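You operate a simulated robot arm through the tools that you are given. There is no shell and no other tool. Be economical: measure what you need, move in short steps, check, and stop when the job is done.

The job below is to be done with a simulated robot arm. You get a single attempt, and the scene is never put back.

JOB
Try the two fuses on the bench in the checker and bin each by the lamp.
Fine: one press of CHECK each; green lamp, green bin; red lamp, red bin.
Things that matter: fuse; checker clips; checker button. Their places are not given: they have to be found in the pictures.

It is judged by the outcome, as a careful person would: the job done as asked, and still so three seconds after it is handed in. It fails if anything else is knocked over, pushed out of place, dropped, spilled or broken.

ROBOT AND FRAMES
A 7-joint arm with a two-finger parallel gripper, fixed in place. Base frame: the origin is at the foot of the arm, x ahead of it, y to its left, z up; the work surface is at about z = 850. Lengths are in mm, angles in rad, forces in N, time in s.
With the tool pointing down near the work surface it reaches from about 300 to 700 mm from the base axis. Its first joint turns from -1.152 to 1.152 rad. Payload 1.57 kg.
Tool frame: the origin (TCP) lies between the finger pads and is the grasp point; the fingertips stand 30 mm ahead of it; z points along the fingers, y is the line along which they close. Largest opening 110 mm; finger width 24, thickness 12; the body of the gripper, 48 by 112 mm, starts 78 mm behind the TCP.
Orientation is told as [roll, pitch, yaw] about the base's x, y, z axes, in that order, counted from this pose: with the fingers straight down and closing along the base's y, the tool's x points along the base's -x, its y along +y and its z along -z.

CONTROLS
- The arm moves only by the tool servo_tool. Its argument "steps" is one flat list of numbers, 7 for each row, row after row: the turn, a rotation vector about the base's x, y, z in rad, then the shift along the base's x, y, z in mm, then the closure, from 0 (fully open) to 1 (shut). In form: [ax, ay, az, tx, ty, tz, hand, ax, ay, az, tx, ty, tz, hand, ...]. A call has 1 to 10 rows; each row is the pose to reach, as a shift and turn from the pose commanded when the call began. Each row takes 0.2 s and may step no farther than 50 mm and 0.15 rad from the row before; otherwise, or with a gripper value out of range, the whole call is refused. A pose out of reach is approached as far as the arm can. The call stops where the force on the tool passes 40 N (or 10 N more than at its start, if that is more) or the arm is blocked; 0.2 s more then pass. Each finger travels about 108 mm/s and halts on what it meets, pressing with about 30 N; the grip force reading is that of the motor and also rises with nothing between the fingers. The clock runs only during rows and for 0.2 s after the last one: add rows that repeat a pose to give the fingers time. The reply holds the time, the measured pose of the TCP, the force on the tool along the base axes, the opening and the grip force, in the units named above and with some noise, and new pictures: "views" is both (left out), scene, wrist or none.
- Cameras (640 x 400 px; columns grow to the right, rows downward): "scene" is fixed at [173.7, -397.8, 1414.2]; the picture's right is [0.70, -0.72, 0.00], its down [-0.34, -0.33, -0.88] and it looks along [0.63, 0.61, -0.48] (base axes); focal length 374 px, centre (320, 200). "wrist" rides on the gripper at [70, 16, -141] in the tool frame; the picture's right is [-0.23, 0.97, 0.00], its down [-0.86, -0.20, -0.48] and it looks along [-0.47, -0.11, 0.88] (tool axes); focal length 222 px, centre (320, 200).
- measure_at(camera, pixels): there is no depth. For up to 12 entries [column, row, z] of the newest picture of that camera ("zoom" is the newest enlarged one), the place [x, y] in the base frame at which the ray of that pixel passes the height z, good to about 2 mm. The clock stands still meanwhile.
- enlarge(camera, box): a new picture of the part [left, top, right, bottom] of that camera's present view, enlarged. The clock stands still meanwhile.
- sign_off(): hands the job in; it is judged then, once.

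Work in short steps. Measure before you move; look again where a grasp or a placing could have gone wrong, and mend it. You have 80 turns and 170 pictures in all, those below and enlarged ones among them. Open the gripper and draw the arm clear of the work before you hand the job in, unless the task says otherwise; then end with one line.

The tools are called after ">>>" as a command line: name --argument value ..., lists and objects as JSON in quotes. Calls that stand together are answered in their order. servo_tool: Moves the arm, as the interface text tells. Its arguments: {"type":"object","properties":{"steps":{"type":"array","items":{"type":"number"}},"views":{"type":"string","enum":["both","scene","wrist","none"]}},"required":["steps"]} The other tools are called the same way: measure_at (camera, pixels) gives the place at which the rays of pixels pass given heights; enlarge (camera, box) takes an enlarged picture of a part of a camera's view; sign_off () hands the job in.

At the start:

```text
time: 0.0
tool_pos: [439.5, 19.4, 1185.4]
tcp_rot: [0.001, -0.002, 0.0]
contact_force: [0.2, 0.9, -0.3]
opening: 109.9
grip_force: 0.0
```

scene: 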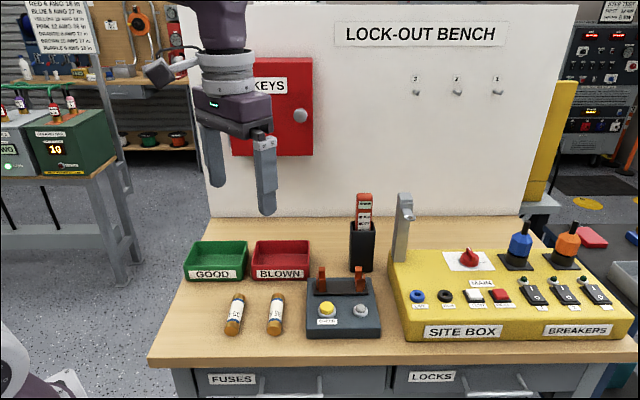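
wrist: 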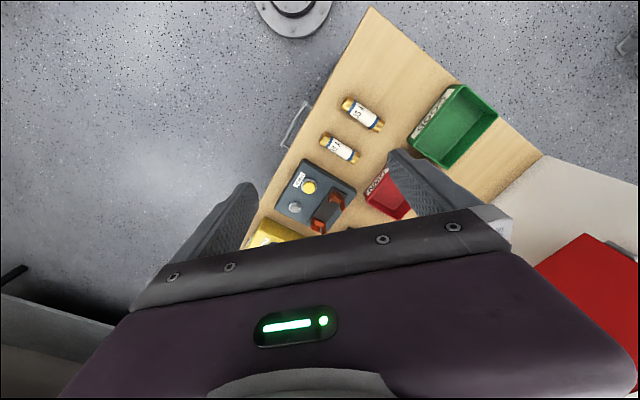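

The fuses stand at about scene (234,314) and (275,314), with the checker at (343,305) and the bins at (217,260) and (282,260). I enlarge that area first.

>>> enlarge --camera "scene" --box '[180, 225, 400, 362]'

>>> enlarge --camera "wrist" --box '[240, 60, 520, 250]'

```text
2.91 times, centred on (290, 294) of scene
```

zoom: 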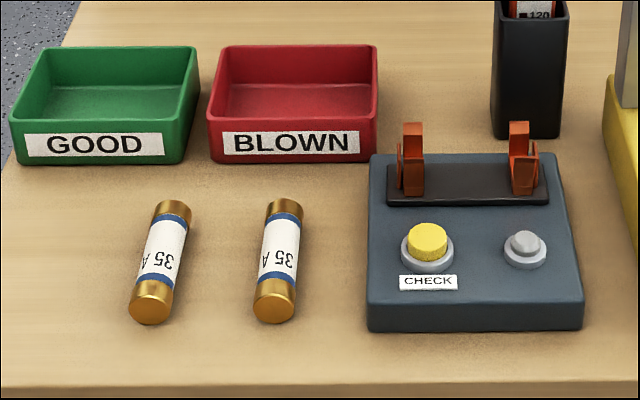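

```text
2.11 times, centred on (380, 155) of wrist
```

zoom: 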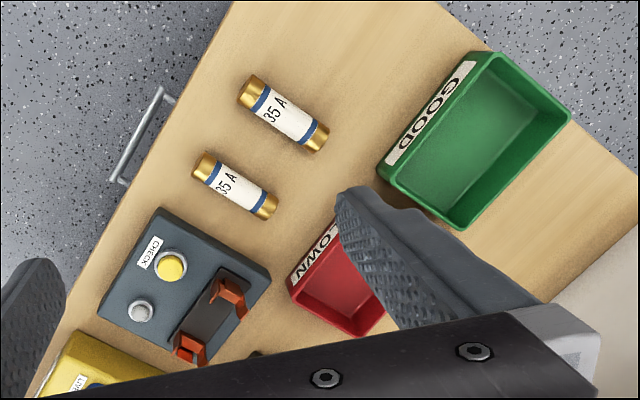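

I measure the fuses, checker and bins in the wrist zoom: fuse ends at (252,92)/(316,140) and (203,165)/(267,207), button (172,267), lamp (140,311), clips (232,295)/(190,350).

>>> measure_at --camera "zoom" --pixels '[[250, 92, 861], [318, 138, 861], [203, 165, 861], [267, 207, 861], [172, 267, 895], [140, 311, 890], [232, 293, 915], [190, 348, 915], [163, 208, 880], [100, 308, 880], [270, 272, 880], [475, 140, 855]]'

>>> measure_at --camera "scene" --pixels '[[239, 298, 861], [231, 330, 861], [277, 297, 861], [273, 330, 861], [327, 308, 895], [361, 308, 890], [322, 268, 920], [359, 269, 920], [308, 278, 880], [373, 278, 880], [218, 258, 855], [283, 258, 855]]'

```text
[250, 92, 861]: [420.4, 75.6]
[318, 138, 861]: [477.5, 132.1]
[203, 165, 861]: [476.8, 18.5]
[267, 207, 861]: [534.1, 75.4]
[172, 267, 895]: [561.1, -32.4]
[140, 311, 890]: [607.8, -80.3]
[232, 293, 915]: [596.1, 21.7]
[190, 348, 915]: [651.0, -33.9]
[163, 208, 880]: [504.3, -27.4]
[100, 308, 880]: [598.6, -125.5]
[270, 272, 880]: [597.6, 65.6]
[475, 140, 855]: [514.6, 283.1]
```

```text
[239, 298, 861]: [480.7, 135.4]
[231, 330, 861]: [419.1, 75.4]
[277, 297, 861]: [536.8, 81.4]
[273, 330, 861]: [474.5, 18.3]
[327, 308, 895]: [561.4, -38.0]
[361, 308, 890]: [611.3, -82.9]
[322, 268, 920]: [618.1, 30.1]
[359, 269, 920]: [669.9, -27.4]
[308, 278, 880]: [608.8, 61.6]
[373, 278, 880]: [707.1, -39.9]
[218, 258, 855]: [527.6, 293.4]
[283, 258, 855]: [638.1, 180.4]
```

Fuses lie along (0.7,0.7), centred at about (449,104) and (505,47). The clip axis runs along (0.7,-0.7). I go above fuse 1, turn yaw +0.785 and part-close the hand.

>>> servo_tool --steps '[0, 0, 0.131, 2, 14, -22, 0.45, 0, 0, 0.262, 4, 28, -44, 0.45, 0, 0, 0.393, 5, 42, -66, 0.45, 0, 0, 0.524, 6, 56, -88, 0.45, 0, 0, 0.655, 8, 70, -110, 0.45, 0, 0, 0.785, 9.5, 84.6, -135, 0.45, 0, 0, 0.785, 9.5, 84.6, -135, 0.45]'

```text
time: 1.6
tool_pos: [447.7, 102.9, 1051.7]
tcp_rot: [-0.002, 0.0, 0.787]
contact_force: [0.7, 0.9, -1.5]
opening: 60.5
grip_force: 0.0
```

scene: 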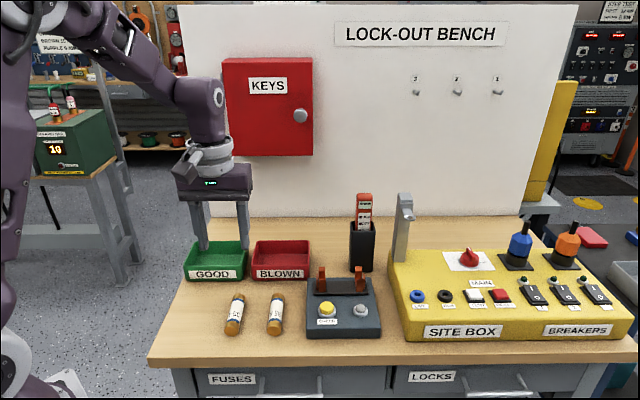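
wrist: 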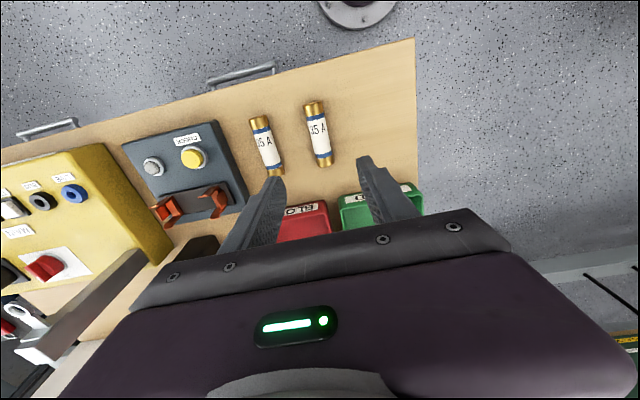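

The wrist view now shows the fuses at (316,133) and (265,148) and the checker at (185,180). I enlarge it to measure more closely.

>>> enlarge --camera "wrist" --box '[110, 80, 370, 242]'

```text
2.46 times, centred on (240, 161) of wrist
```

zoom: 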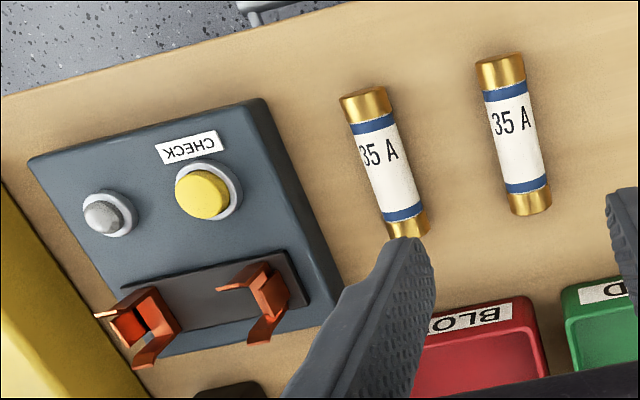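

Measuring fuse ends, button, and clip jaws at candidate heights.

>>> measure_at --camera "zoom" --pixels '[[500, 70, 861], [530, 200, 861], [363, 103, 861], [408, 225, 861], [200, 192, 890], [200, 192, 900], [108, 213, 890], [260, 268, 920], [260, 340, 920], [145, 362, 920], [125, 305, 920], [130, 290, 910]]'

>>> enlarge --camera "scene" --box '[300, 255, 390, 311]'

```text
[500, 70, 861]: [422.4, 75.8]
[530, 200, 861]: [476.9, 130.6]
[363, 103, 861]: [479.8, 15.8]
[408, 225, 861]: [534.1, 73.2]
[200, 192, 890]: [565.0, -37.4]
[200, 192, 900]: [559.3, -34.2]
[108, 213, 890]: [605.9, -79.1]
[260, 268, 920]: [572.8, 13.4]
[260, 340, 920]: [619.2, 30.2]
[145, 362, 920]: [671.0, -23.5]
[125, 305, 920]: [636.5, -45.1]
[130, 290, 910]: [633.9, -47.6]
```

```text
7.11 times, centred on (345, 283) of scene
```

zoom: 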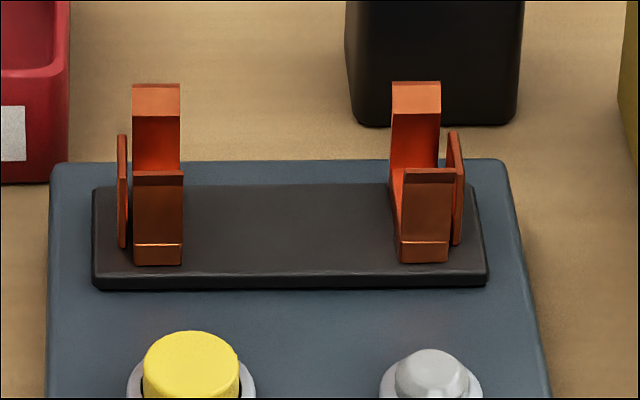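

Far jaw tips agree between cameras at z≈920: (619,30) and (670,-26). Now the near jaw tops and the end plates.

>>> measure_at --camera "zoom" --pixels '[[158, 175, 920], [428, 173, 920], [158, 85, 920], [416, 83, 920], [158, 260, 890], [424, 258, 890], [122, 245, 890], [457, 240, 890], [122, 137, 915], [455, 133, 915], [95, 275, 887], [485, 275, 887]]'

>>> enlarge --camera "wrist" --box '[140, 170, 250, 239]'

```text
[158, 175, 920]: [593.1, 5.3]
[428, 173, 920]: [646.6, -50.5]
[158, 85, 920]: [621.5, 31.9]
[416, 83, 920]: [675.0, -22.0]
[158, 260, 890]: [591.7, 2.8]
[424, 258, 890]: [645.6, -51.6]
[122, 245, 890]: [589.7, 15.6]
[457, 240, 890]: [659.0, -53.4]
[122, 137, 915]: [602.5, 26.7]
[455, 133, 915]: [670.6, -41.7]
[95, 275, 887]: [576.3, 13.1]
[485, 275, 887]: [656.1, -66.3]
```

```text
5.80 times, centred on (195, 204) of wrist
```

zoom: 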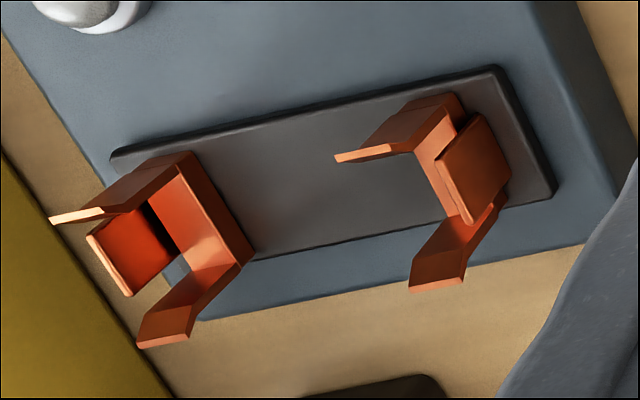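

Measure these tips at candidate heights.

>>> measure_at --camera "zoom" --pixels '[[77, 215, 920], [163, 342, 920], [362, 155, 920], [437, 287, 920], [110, 266, 915], [454, 192, 915], [77, 215, 925], [163, 342, 925], [362, 155, 925], [437, 287, 925], [110, 266, 910], [454, 192, 910]]'

```text
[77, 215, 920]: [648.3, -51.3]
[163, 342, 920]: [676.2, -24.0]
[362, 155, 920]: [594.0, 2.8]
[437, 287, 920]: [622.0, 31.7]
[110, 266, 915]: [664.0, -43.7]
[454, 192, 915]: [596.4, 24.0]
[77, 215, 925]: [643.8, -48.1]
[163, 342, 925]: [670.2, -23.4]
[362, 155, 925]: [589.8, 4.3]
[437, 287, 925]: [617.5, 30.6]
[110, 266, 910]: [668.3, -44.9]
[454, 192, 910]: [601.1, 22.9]
```

Clip tips: near (593.5,4)/(647.5,-51), far (622,32)/(675.6,-23) at z 920, so the fuse seat centre is about (634.5,-9.5), between end plates about 95 mm apart. I descend over fuse 1 to z≈925.

>>> servo_tool --steps '[0, 0, 0, 1, 0.5, -45, 0.45, 0, 0, 0, 1.5, 0.8, -90, 0.45, 0, 0, 0, 1.5, 0.8, -126, 0.45, 0, 0, 0, 1.5, 0.8, -126, 0.45]'

```text
time: 2.6
tool_pos: [448.8, 101.0, 924.7]
tcp_rot: [0.001, -0.001, 0.787]
contact_force: [-0.1, 0.5, -0.9]
opening: 60.6
grip_force: 0.0
```

scene: 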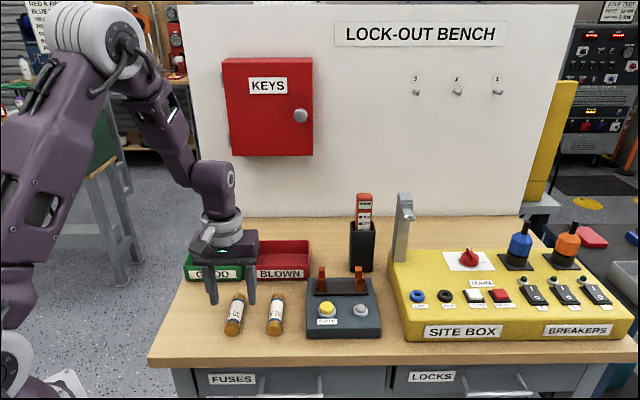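
wrist: 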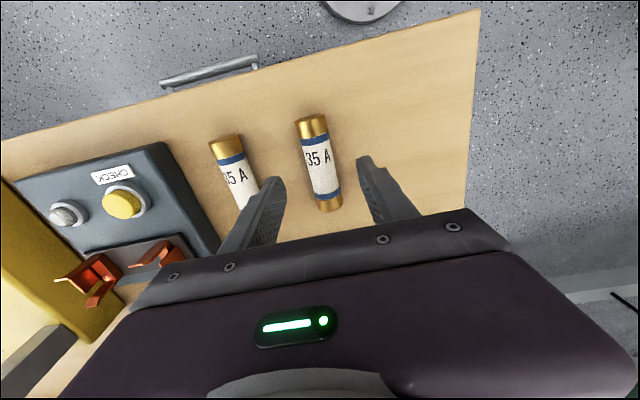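

The fingers straddle fuse 1 at (320,163). I measure its ends (near top edge at (311,116), far edge (330,209)) and those of fuse 2.

>>> measure_at --camera "wrist" --pixels '[[311, 116, 863], [330, 209, 863], [313, 129, 873], [329, 198, 873], [297, 125, 861], [327, 122, 861], [319, 206, 861], [342, 203, 861]]'

```text
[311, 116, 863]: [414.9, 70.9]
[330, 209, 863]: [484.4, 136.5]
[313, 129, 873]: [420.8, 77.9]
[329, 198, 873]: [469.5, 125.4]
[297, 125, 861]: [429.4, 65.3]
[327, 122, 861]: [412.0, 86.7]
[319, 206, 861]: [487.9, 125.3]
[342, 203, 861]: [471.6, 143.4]
```

Fuse 1's centre is (449.7,104). I go down to TCP z≈883 and close.

>>> servo_tool --steps '[0, 0, 0, 0.5, 1.5, -25, 0.45, 0, 0, 0, 0.5, 1.5, -41.5, 0.45, 0, 0, 0, 0.5, 1.5, -41.5, 0.45, 0, 0, 0, 0.5, 1.5, -41.5, 0.7, 0, 0, 0, 0.5, 1.5, -41.5, 0.9, 0, 0, 0, 0.5, 1.5, -41.5, 0.9]'

```text
time: 4.0
tool_pos: [450.1, 104.9, 883.8]
tcp_rot: [0.0, -0.002, 0.785]
contact_force: [-0.2, -0.3, -0.2]
opening: 22.8
grip_force: 29.9
```

scene: 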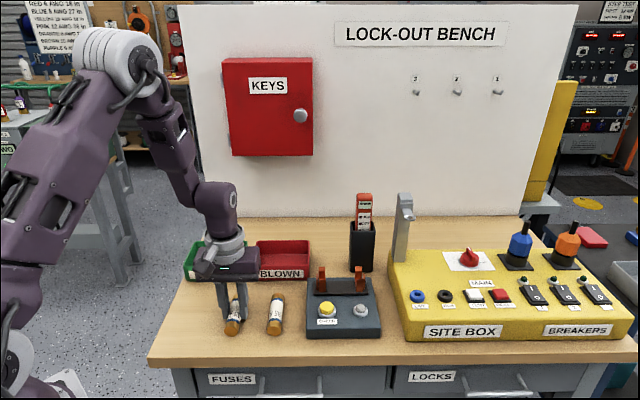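
wrist: 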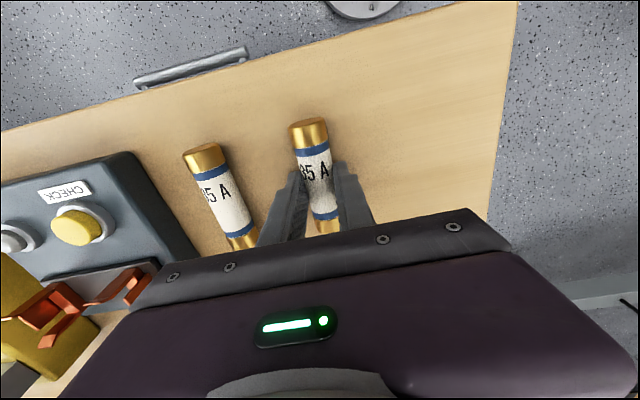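

Held at 22.8 mm. I lift and begin turning to yaw -0.785, and measure the black cup near the clips to be sure of clearance.

>>> measure_at --camera "scene" --pixels '[[362, 270, 850], [349, 262, 850], [375, 263, 850], [350, 225, 930], [375, 228, 930], [363, 195, 980], [282, 258, 855], [217, 258, 855]]'

>>> servo_tool --steps '[0, 0, 0, 0, 0, 45, 0.9, 0, 0, 0, 0, 0, 90, 0.9, 0, 0, 0, 0, 0, 135, 0.9, 0, 0, -0.143, 20, -12, 135, 0.9, 0, 0, -0.286, 40, -24, 135, 0.9, 0, 0, -0.429, 60, -36, 135, 0.9, 0, 0, -0.571, 80, -48, 135, 0.9, 0, 0, -0.714, 100, -60, 135, 0.9, 0, 0, -0.857, 120, -72, 135, 0.9]' --views "none"

```text
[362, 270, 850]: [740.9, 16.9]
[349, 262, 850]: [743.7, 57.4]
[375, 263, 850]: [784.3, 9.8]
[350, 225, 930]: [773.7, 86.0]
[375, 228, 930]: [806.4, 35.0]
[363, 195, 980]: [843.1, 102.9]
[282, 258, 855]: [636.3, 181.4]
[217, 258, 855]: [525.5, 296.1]
```

```text
time: 6.0
tool_pos: [570.0, 36.4, 1020.5]
tcp_rot: [0.0, -0.002, -0.075]
contact_force: [-0.1, -0.6, -1.3]
opening: 23.3
grip_force: 29.6
```

The cup is clear. I finish the turn and go over the clips at (634.5,-9.5), z≈1000.

>>> servo_tool --steps '[0, 0, -0.142, 13, -9, -4, 0.9, 0, 0, -0.284, 26, -18, -8, 0.9, 0, 0, -0.426, 39, -27, -12, 0.9, 0, 0, -0.568, 52, -36, -16, 0.9, 0, 0, -0.712, 64.5, -44.5, -20, 0.9, 0, 0, -0.712, 64.5, -44.5, -20, 0.9]'

```text
time: 7.4
tool_pos: [635.1, -11.8, 996.6]
tcp_rot: [0.001, 0.001, -0.783]
contact_force: [0.4, -0.5, -1.3]
opening: 23.6
grip_force: 30.5
```

scene: 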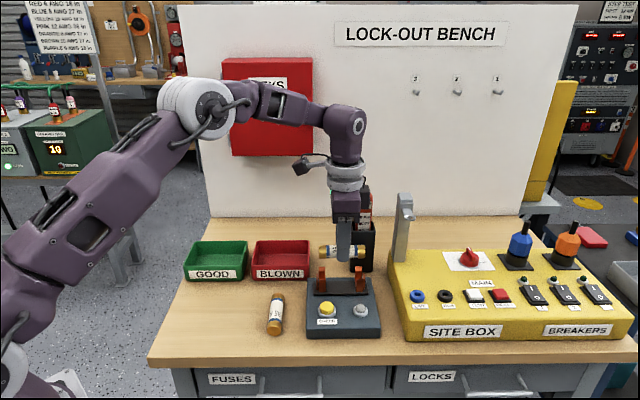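
wrist: 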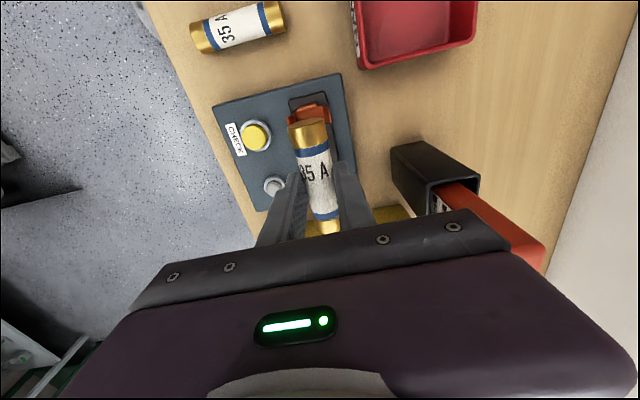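

The fuse is held at scene (341,252) above the clips. I enlarge it and lower to just above the clips only after measuring its ends.

>>> enlarge --camera "scene" --box '[300, 230, 390, 286]'

```text
7.11 times, centred on (345, 258) of scene
```

zoom: 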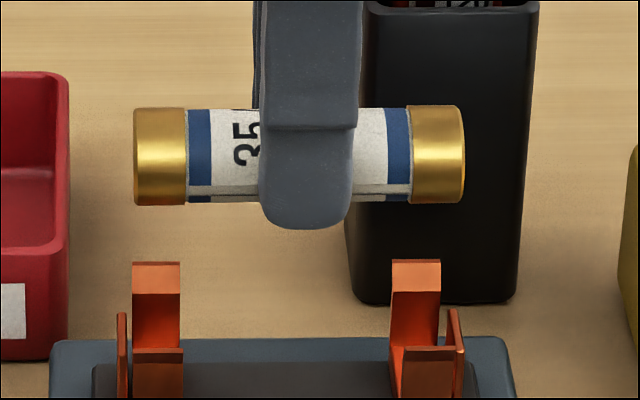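

>>> measure_at --camera "zoom" --pixels '[[134, 157, 975], [464, 155, 975], [122, 320, 912], [455, 315, 912], [127, 320, 912], [449, 315, 912], [158, 265, 920], [416, 262, 920]]'

```text
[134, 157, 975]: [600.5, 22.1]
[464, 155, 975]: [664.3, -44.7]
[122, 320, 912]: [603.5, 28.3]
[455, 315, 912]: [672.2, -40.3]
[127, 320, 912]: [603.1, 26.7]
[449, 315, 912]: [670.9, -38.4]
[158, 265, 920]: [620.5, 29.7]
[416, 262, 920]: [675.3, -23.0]
```

Fuse ends and end plates match along the clip line (mid 643.7 vs 643.4). I nudge slightly away and lower so that the fuse is just above the tips.

>>> servo_tool --steps '[0, 0, 0, 0.5, 0.8, -18, 0.9, 0, 0, 0, 0.5, 0.8, -36, 0.9, 0, 0, 0, 0.5, 0.8, -36, 0.9]' --views "wrist"

>>> enlarge --camera "scene" --box '[300, 240, 390, 296]'

>>> measure_at --camera "zoom" --pixels '[[134, 157, 940]]'

```text
time: 8.2
tool_pos: [637.2, -11.6, 962.4]
tcp_rot: [0.001, 0.0, -0.783]
contact_force: [0.2, -0.2, -0.6]
opening: 23.2
grip_force: 30.0
```

wrist: 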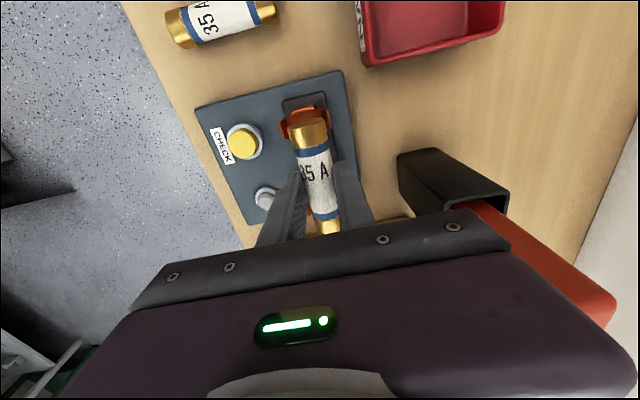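

```text
7.11 times, centred on (345, 268) of scene
```

zoom: 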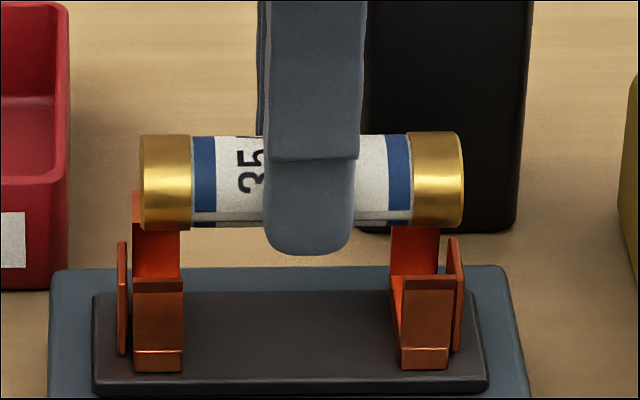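

```text
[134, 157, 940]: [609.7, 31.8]
```

>>> measure_at --camera "zoom" --pixels '[[140, 183, 940], [464, 180, 940], [127, 248, 912], [450, 245, 912], [120, 248, 912], [458, 245, 912]]'

>>> enlarge --camera "wrist" --box '[220, 70, 400, 240]'

```text
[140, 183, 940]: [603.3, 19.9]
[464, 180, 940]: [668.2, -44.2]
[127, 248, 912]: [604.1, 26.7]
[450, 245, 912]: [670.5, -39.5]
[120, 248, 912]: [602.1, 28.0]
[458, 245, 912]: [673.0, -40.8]
```

```text
2.35 times, centred on (310, 155) of wrist
```

zoom: 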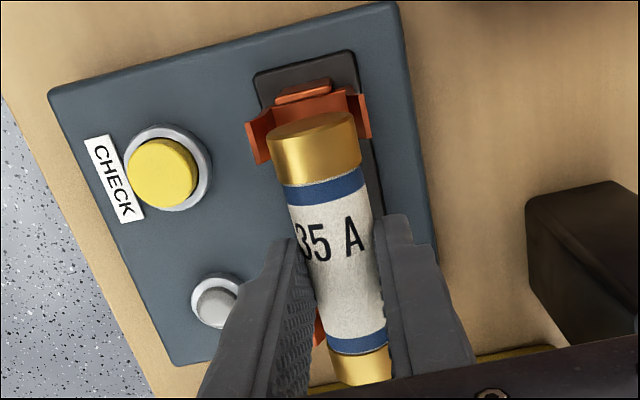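

The fuse's mid is 647.9 against the plates' 643.8, so I shift (-2,+2) mm and lower into the flares.

>>> servo_tool --steps '[0, 0, 0, -2, 2, 0, 0.9, 0, 0, 0, -2, 2, -8, 0.9, 0, 0, 0, -2, 2, -16, 0.9, 0, 0, 0, -2, 2, -16, 0.9]' --views "wrist"

>>> enlarge --camera "scene" --box '[300, 240, 390, 296]'

```text
time: 9.2
tool_pos: [633.6, -8.4, 947.0]
tcp_rot: [0.0, 0.003, -0.783]
contact_force: [0.8, 1.0, -1.0]
opening: 23.7
grip_force: 29.9
```

wrist: 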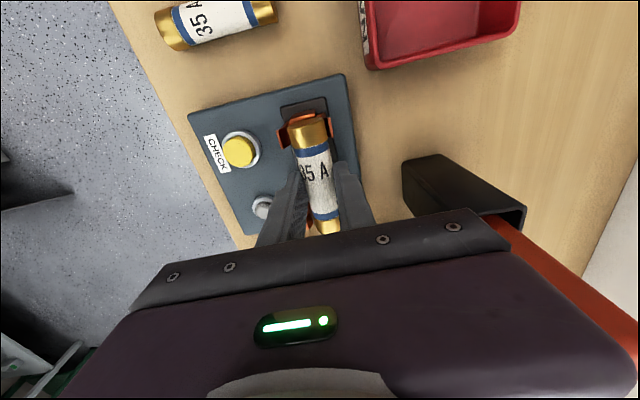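

```text
7.11 times, centred on (345, 268) of scene
```

zoom: 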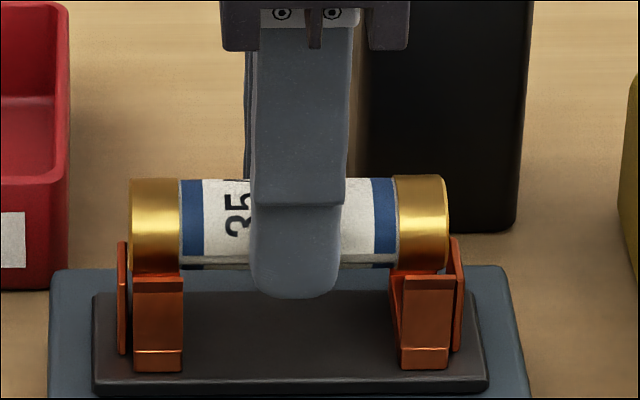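

>>> measure_at --camera "zoom" --pixels '[[129, 225, 925], [449, 222, 925], [128, 248, 912], [449, 245, 912]]'

```text
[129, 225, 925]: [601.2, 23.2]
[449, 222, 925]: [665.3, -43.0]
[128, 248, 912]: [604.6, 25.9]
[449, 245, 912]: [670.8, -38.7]
```

Within about 0.7 mm; a small correction (+0.4,-0.4), then press down step by step, watching the force.

>>> servo_tool --steps '[0, 0, 0, 0.4, -0.4, -5, 0.9, 0, 0, 0, 0.4, -0.4, -10, 0.9, 0, 0, 0, 0.4, -0.4, -15, 0.9, 0, 0, 0, 0.4, -0.4, -19, 0.9, 0, 0, 0, 0.4, -0.4, -19, 0.9]' --views "wrist"

>>> enlarge --camera "scene" --box '[300, 240, 390, 296]'

```text
time: 10.4
tool_pos: [633.5, -10.8, 927.7]
tcp_rot: [-0.002, -0.004, -0.786]
contact_force: [-12.6, -18.8, 28.6]
opening: 23.4
grip_force: 30.1
```

wrist: 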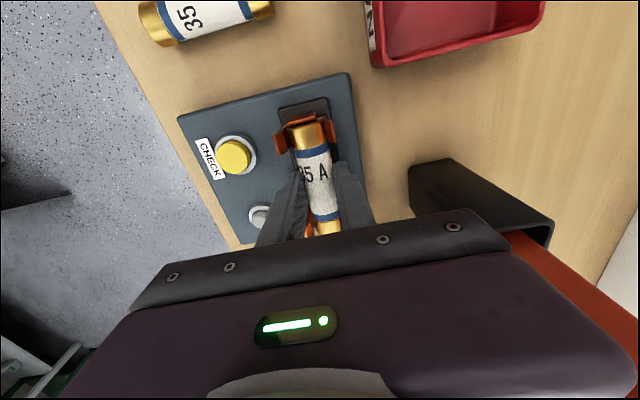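

```text
7.11 times, centred on (345, 268) of scene
```

zoom: 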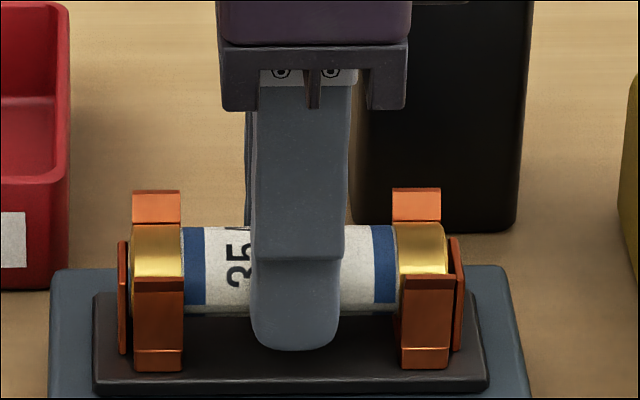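

It is between the jaws, with 29 N up and 22 N sideways towards the near side. I ease by (-1.5,-1.5) at the same height to read the force.

>>> servo_tool --steps '[0, 0, 0, -0.8, -0.8, 0, 0.9, 0, 0, 0, -1.5, -1.5, 0, 0.9, 0, 0, 0, -1.5, -1.5, 0, 0.9]' --views "none"

```text
time: 11.2
tool_pos: [632.9, -10.8, 927.9]
tcp_rot: [0.002, -0.005, -0.784]
contact_force: [10.6, -16.2, 14.0]
opening: 23.3
grip_force: 30.3
```

Now the side force is along +clip line (about 19 N): the left plate is pushing. I shift (+0.7,-0.7) and press 3 mm more.

>>> servo_tool --steps '[0, 0, 0, 0.7, -0.7, 0, 0.9, 0, 0, 0, 0.7, -0.7, -1.5, 0.9, 0, 0, 0, 0.7, -0.7, -3, 0.9, 0, 0, 0, 0.7, -0.7, -3, 0.9]' --views "none"

>>> enlarge --camera "scene" --box '[300, 240, 390, 296]'

```text
time: 12.2
tool_pos: [633.0, -9.5, 925.7]
tcp_rot: [0.002, -0.001, -0.784]
contact_force: [5.3, -5.3, 29.8]
opening: 23.3
grip_force: 30.0
```

```text
7.11 times, centred on (345, 268) of scene
```

zoom: 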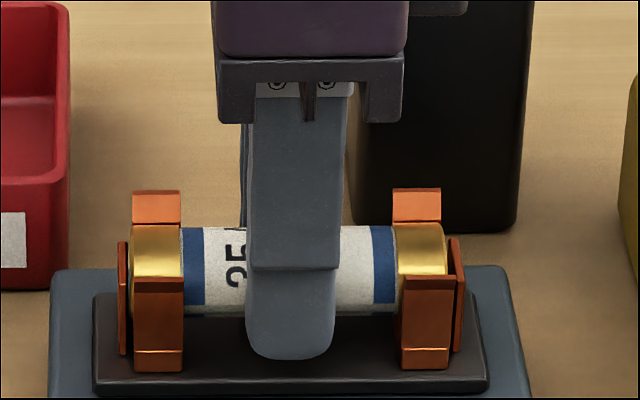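

The fuse did not move further, so it is seated. I ease up, open part-way and retreat upward.

>>> servo_tool --steps '[0, 0, 0, 0, 0, 2, 0.9, 0, 0, 0, 0, 0, 2, 0.55, 0, 0, 0, 0, 0, 2, 0.55, 0, 0, 0, 0, 0, 40, 0.55, 0, 0, 0, 0, 0, 85, 0.55, 0, 0, 0, 0, 0, 85, 0.55]'

>>> enlarge --camera "scene" --box '[290, 240, 395, 346]'

```text
time: 13.6
tool_pos: [637.4, -10.2, 1011.5]
tcp_rot: [0.001, 0.0, -0.783]
contact_force: [0.2, 0.2, -0.3]
opening: 49.4
grip_force: 0.1
```

scene: 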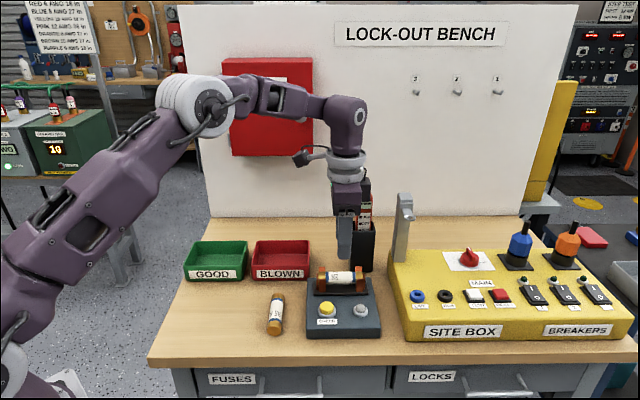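
wrist: 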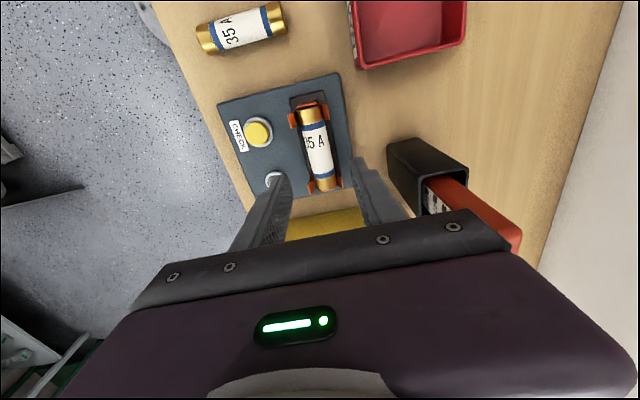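

```text
3.77 times, centred on (342, 293) of scene
```

zoom: 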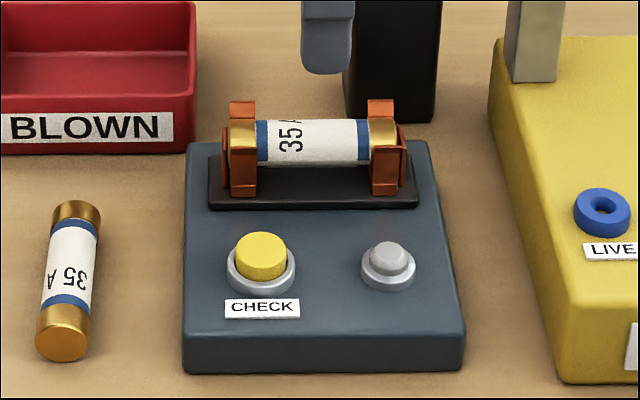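

Fuse 1 is seated in both clips. Now I locate the CHECK button's top with both cameras.

>>> measure_at --camera "zoom" --pixels '[[262, 243, 890], [262, 243, 895], [262, 243, 900], [262, 243, 905]]'

>>> measure_at --camera "wrist" --pixels '[[257, 132, 890], [257, 132, 895], [257, 132, 900], [257, 132, 905]]'

```text
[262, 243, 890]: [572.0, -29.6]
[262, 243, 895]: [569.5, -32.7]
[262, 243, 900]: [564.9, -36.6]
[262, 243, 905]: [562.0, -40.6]
```

```text
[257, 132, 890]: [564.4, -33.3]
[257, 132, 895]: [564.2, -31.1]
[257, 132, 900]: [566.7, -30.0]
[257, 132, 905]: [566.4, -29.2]
```

Button top is about (565.5,-33, 897). I close the hand and go above it with tips at z≈915.

>>> servo_tool --steps '[0, 0, 0, -36, -11, 0, 1, 0, 0, 0, -72, -23, 0, 1, 0, 0, 0, -72, -23, -35, 1, 0, 0, 0, -72, -23, -67, 1, 0, 0, 0, -72, -23, -67, 1]' --views "wrist"

>>> enlarge --camera "scene" --box '[290, 240, 395, 346]'

```text
time: 14.8
tool_pos: [562.3, -35.1, 943.9]
tcp_rot: [0.001, -0.002, -0.783]
contact_force: [0.1, -0.6, -0.6]
opening: 0.0
grip_force: 21.6
```

wrist: 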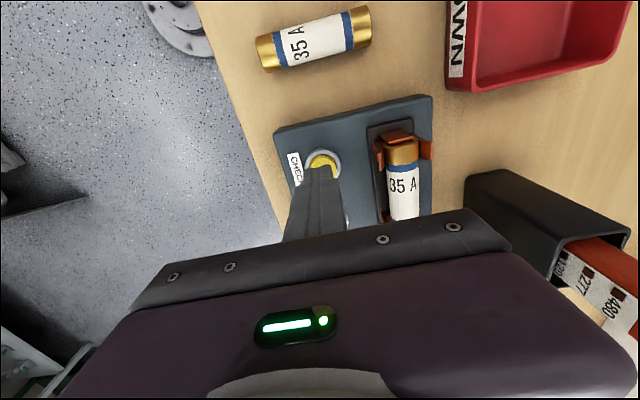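

```text
3.77 times, centred on (342, 293) of scene
```

zoom: 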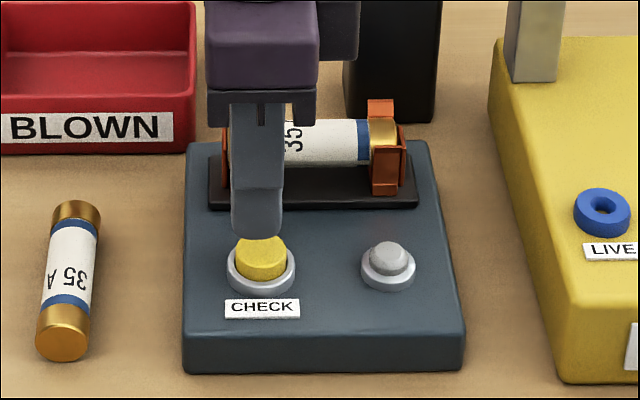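

Tips are over the button. I press down about 21 mm (tips to ~893), hold and look at the lamp.

>>> servo_tool --steps '[0, 0, 0, 1.5, 0.5, -10, 1, 0, 0, 0, 1.5, 0.5, -15, 1, 0, 0, 0, 1.5, 0.5, -18, 1, 0, 0, 0, 1.5, 0.5, -21, 1]' --views "none"

>>> enlarge --camera "scene" --box '[290, 240, 395, 346]'

```text
time: 15.8
tool_pos: [563.2, -33.2, 921.8]
tcp_rot: [0.001, -0.003, -0.785]
contact_force: [0.8, -2.8, 7.9]
opening: 0.2
grip_force: 21.3
```

```text
3.77 times, centred on (342, 293) of scene
```

zoom: 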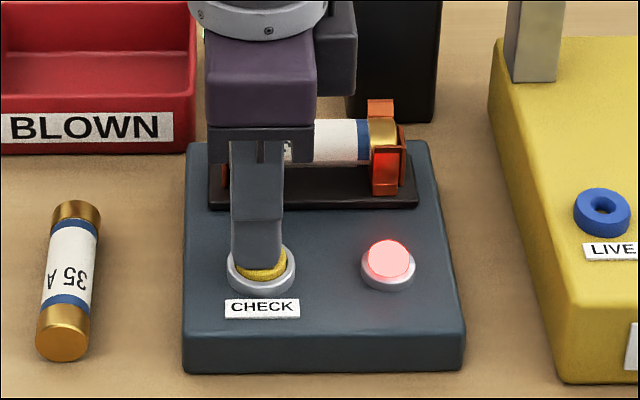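

The lamp is red, so fuse 1 goes in the red bin. I lift straight off and go back above the clips.

>>> servo_tool --steps '[0, 0, 0, 0, 0, 40, 1, 0, 0, 0, 0, 0, 85, 1, 0, 0, 0, 36, 11, 85, 0.55, 0, 0, 0, 71.3, 23.5, 85, 0.55, 0, 0, 0, 71.3, 23.5, 85, 0.55]'

>>> enlarge --camera "scene" --box '[290, 240, 395, 346]'

```text
time: 17.0
tool_pos: [629.5, -9.0, 1006.4]
tcp_rot: [0.001, 0.0, -0.783]
contact_force: [0.2, 0.4, -0.2]
opening: 49.5
grip_force: 0.0
```

scene: 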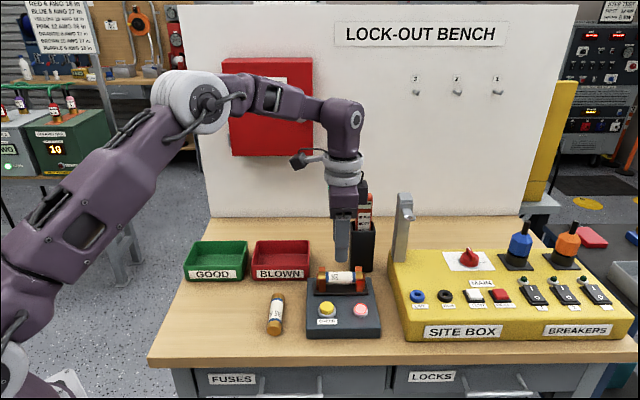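
wrist: 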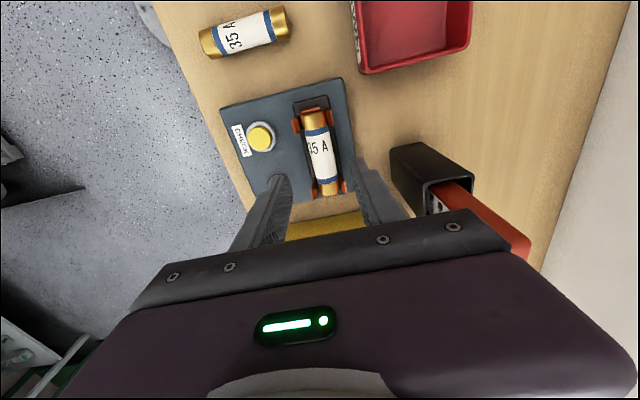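

```text
3.77 times, centred on (342, 293) of scene
```

zoom: 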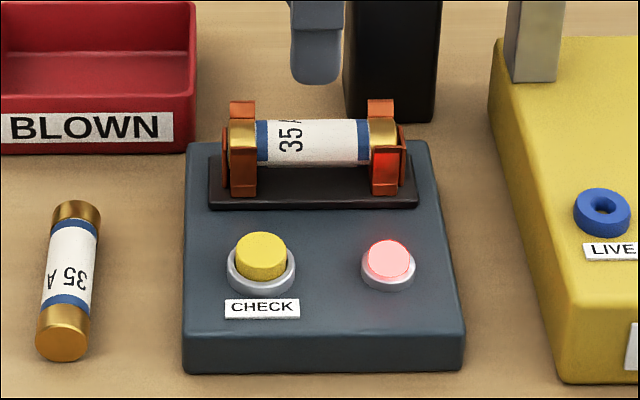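

Button is back up, lamp stays red. I descend to the release pose and grip the fuse.

>>> servo_tool --steps '[0, 0, 0, -0.8, -1, 0, 0.55, 0, 0, 0, -0.8, -1, -45, 0.55, 0, 0, 0, -0.8, -1, -79, 0.55, 0, 0, 0, -0.8, -1, -79, 0.55, 0, 0, 0, -0.8, -1, -79, 0.9, 0, 0, 0, -0.8, -1, -79, 0.9]' --views "scene"

```text
time: 18.4
tool_pos: [633.1, -8.8, 929.9]
tcp_rot: [0.0, -0.001, -0.783]
contact_force: [7.0, 3.3, -4.9]
opening: 23.4
grip_force: 30.1
```

scene: 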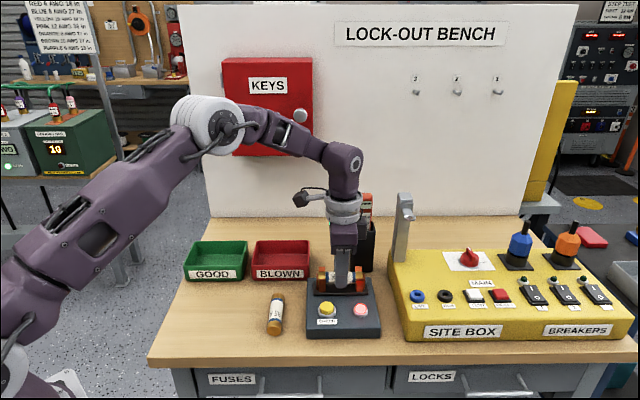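

Gripped. I pull it straight up out of the clips.

>>> servo_tool --steps '[0, 0, 0, 0, 0, 6, 0.95, 0, 0, 0, 0, 0, 12, 0.95, 0, 0, 0, 0, 0, 25, 0.95, 0, 0, 0, 0, 0, 60, 0.95, 0, 0, 0, 0, 0, 90, 0.95, 0, 0, 0, 0, 0, 90, 0.95]'

```text
time: 19.8
tool_pos: [633.5, -9.3, 1018.5]
tcp_rot: [-0.001, 0.0, -0.783]
contact_force: [-0.2, 0.0, -0.1]
opening: 23.3
grip_force: 30.3
```

scene: 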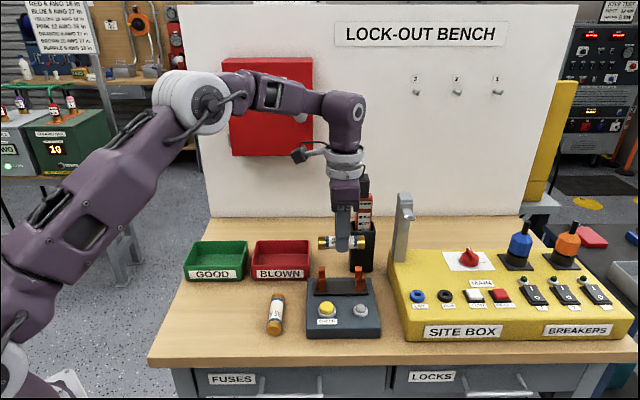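
wrist: 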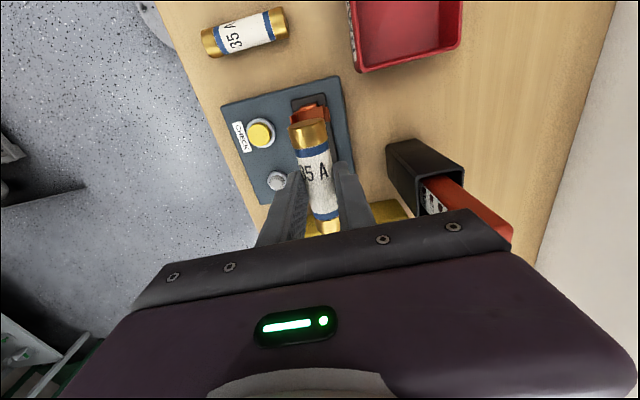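

The fuse is out, lamp off. I enlarge the bins to get their rims and floor.

>>> enlarge --camera "scene" --box '[175, 225, 325, 319]'

>>> measure_at --camera "wrist" --pixels '[[357, 72, 850], [460, 47, 850], [358, 67, 885], [461, 40, 885]]'

```text
4.26 times, centred on (250, 272) of scene
```

zoom: 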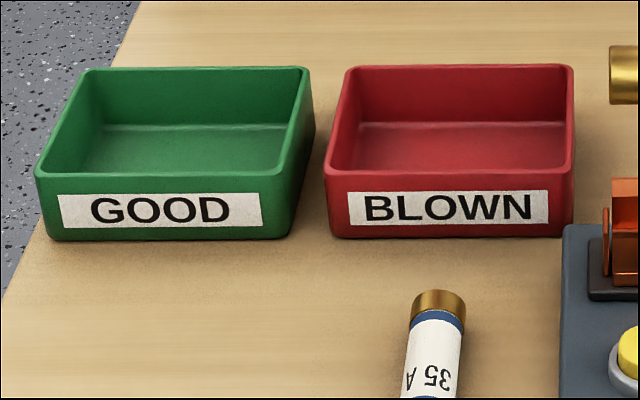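

```text
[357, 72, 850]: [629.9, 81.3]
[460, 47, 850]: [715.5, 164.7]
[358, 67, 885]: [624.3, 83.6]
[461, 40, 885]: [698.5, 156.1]
```

>>> measure_at --camera "zoom" --pixels '[[335, 238, 850], [572, 235, 850], [327, 172, 885], [570, 172, 885], [350, 68, 885], [572, 67, 885], [36, 175, 885], [287, 174, 885], [88, 70, 885], [308, 70, 885], [50, 240, 850], [290, 238, 850]]'

```text
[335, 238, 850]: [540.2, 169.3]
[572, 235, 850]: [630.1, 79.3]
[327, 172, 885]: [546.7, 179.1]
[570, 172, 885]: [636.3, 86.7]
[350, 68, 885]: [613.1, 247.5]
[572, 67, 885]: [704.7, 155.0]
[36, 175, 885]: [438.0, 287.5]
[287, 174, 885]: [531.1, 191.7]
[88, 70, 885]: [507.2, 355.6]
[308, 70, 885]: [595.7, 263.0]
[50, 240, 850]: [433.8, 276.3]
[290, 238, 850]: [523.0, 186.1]
```

Red bin rim centre ≈ (623,165), rim z≈887, inner length about 120 along the fuse's direction. I carry fuse 1 over it and lower to z≈940.

>>> servo_tool --steps '[0, 0, 0, -3, 45, 0, 0.95, 0, 0, 0, -6, 90, 0, 0.95, 0, 0, 0, -9, 135, 0, 0.95, 0, 0, 0, -11, 175, 0, 0.95, 0, 0, 0, -11, 175, -40, 0.95, 0, 0, 0, -11, 175, -76, 0.95, 0, 0, 0, -11, 175, -76, 0.95]'

```text
time: 21.4
tool_pos: [624.3, 164.5, 940.9]
tcp_rot: [-0.001, 0.0, -0.784]
contact_force: [0.9, 0.0, -0.6]
opening: 23.6
grip_force: 29.7
```

scene: 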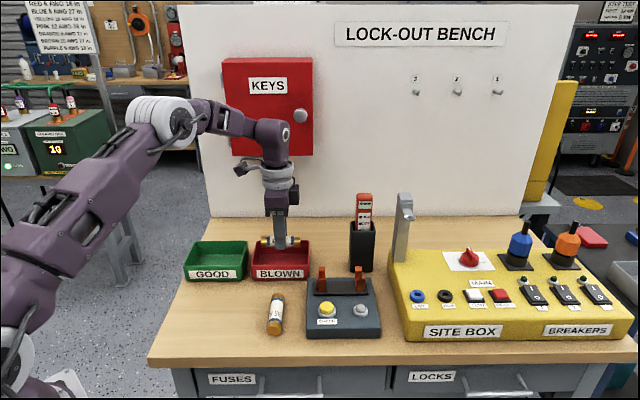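
wrist: 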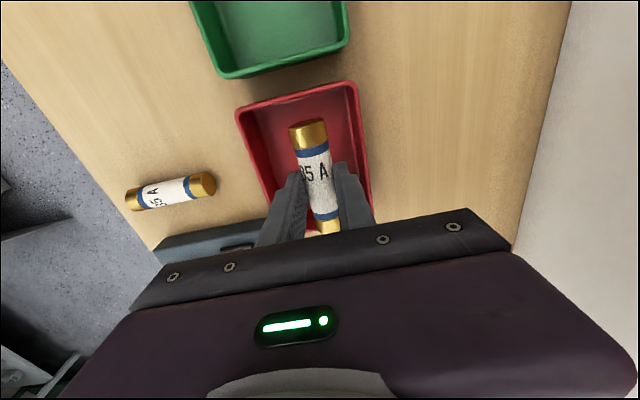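

The fuse is centred over the red bin. I lower into it, release with a modest opening, and rise.

>>> servo_tool --steps '[0, 0, 0, 0, 0, -25, 0.95, 0, 0, 0, 0, 0, -40, 0.95, 0, 0, 0, 0, 0, -47, 0.95, 0, 0, 0, 0, 0, -47, 0.95, 0, 0, 0, 0, 0, -47, 0.62, 0, 0, 0, 0, 0, -47, 0.62, 0, 0, 0, 0, 0, -10, 0.62, 0, 0, 0, 0, 0, 35, 0.62, 0, 0, 0, 0, 0, 80, 0.62]'

```text
time: 23.4
tool_pos: [621.8, 165.6, 1020.9]
tcp_rot: [0.001, 0.0, -0.784]
contact_force: [-0.1, -0.5, -0.4]
opening: 42.1
grip_force: 0.0
```

scene: 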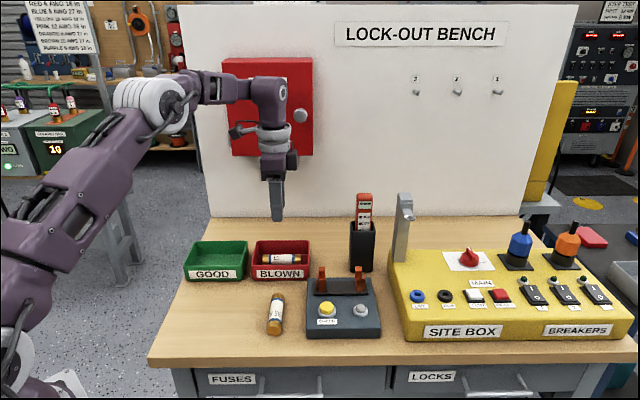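
wrist: 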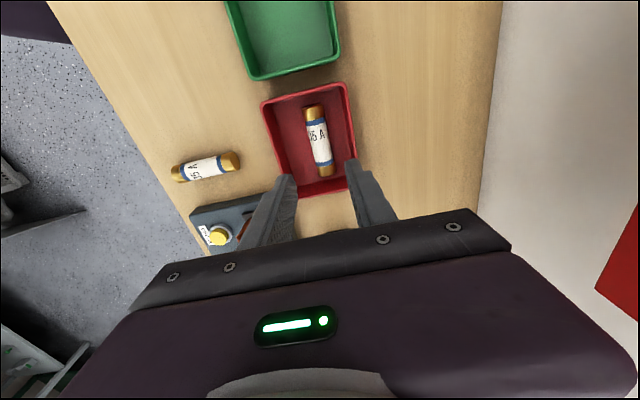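

Fuse 1 rests in the red bin. I turn back to yaw +0.785 while moving above fuse 2 at about (505.5,47).

>>> servo_tool --steps '[0, 0, 0.143, -11, -11, 0, 0.5, 0, 0, 0.286, -22, -22, 0, 0.5, 0, 0, 0.429, -33, -33, 0, 0.5, 0, 0, 0.571, -44, -44, 0, 0.5, 0, 0, 0.714, -55, -55, 0, 0.5, 0, 0, 0.857, -66, -66, 0, 0.5, 0, 0, 1.0, -77, -77, 0, 0.5, 0, 0, 1.143, -88, -88, 0, 0.5, 0, 0, 1.286, -100, -100, 0, 0.5, 0, 0, 1.428, -117, -117, 0, 0.5]' --views "none"

>>> servo_tool --steps '[0, 0, 0.142, 0, 0, -40, 0.5, 0, 0, 0.142, 0, 0, -80, 0.5, 0, 0, 0.142, 0, 0, -80, 0.5]'

```text
time: 25.6
tool_pos: [505.8, 48.3, 1022.6]
tcp_rot: [0.0, 0.001, 0.647]
contact_force: [0.9, -0.1, -0.2]
opening: 55.2
grip_force: 0.0
```

```text
time: 26.4
tool_pos: [506.5, 47.3, 940.0]
tcp_rot: [0.0, 0.0, 0.786]
contact_force: [0.5, -0.4, 0.6]
opening: 55.0
grip_force: 0.1
```

scene: 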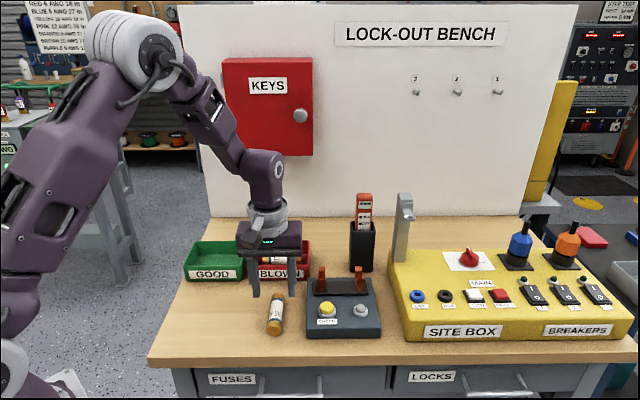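
wrist: 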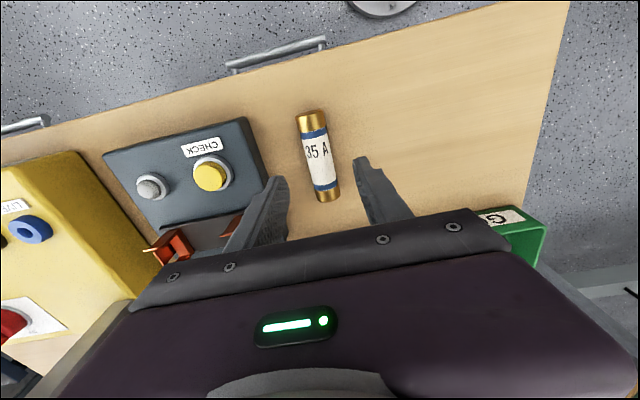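

Fuse 2 is between the fingers at (318,156). I measure its ends.

>>> measure_at --camera "wrist" --pixels '[[310, 111, 863], [330, 202, 863], [313, 124, 873], [327, 191, 873], [258, 152, 880]]'

```text
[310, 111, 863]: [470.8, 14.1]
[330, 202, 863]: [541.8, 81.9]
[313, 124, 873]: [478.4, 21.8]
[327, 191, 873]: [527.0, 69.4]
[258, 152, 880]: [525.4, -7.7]
```

Centre ≈ (506.3,48), at yaw as expected. I descend to z≈883 with a slightly narrower opening and grip.

>>> servo_tool --steps '[0, 0, 0, 0.9, 1, 0, 0.58, 0, 0, 0, 0.9, 1, -30, 0.58, 0, 0, 0, 0.9, 1, -58, 0.58, 0, 0, 0, 0.9, 1, -58, 0.58, 0, 0, 0, 0.9, 1, -58, 0.95, 0, 0, 0, 0.9, 1, -58, 0.95]'

```text
time: 27.8
tool_pos: [508.0, 46.7, 881.7]
tcp_rot: [0.001, 0.001, 0.787]
contact_force: [0.2, -0.4, -0.6]
opening: 22.5
grip_force: 30.3
```

scene: 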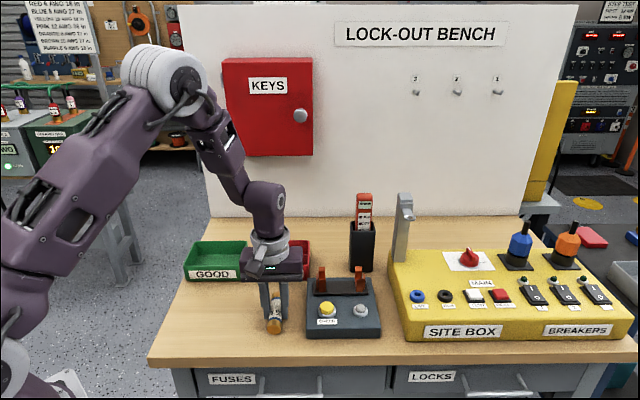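
wrist: 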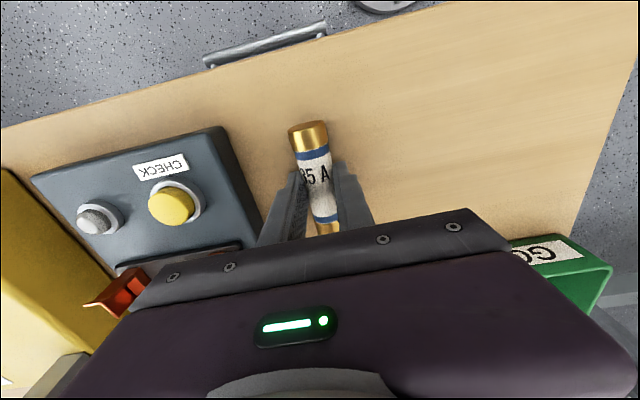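

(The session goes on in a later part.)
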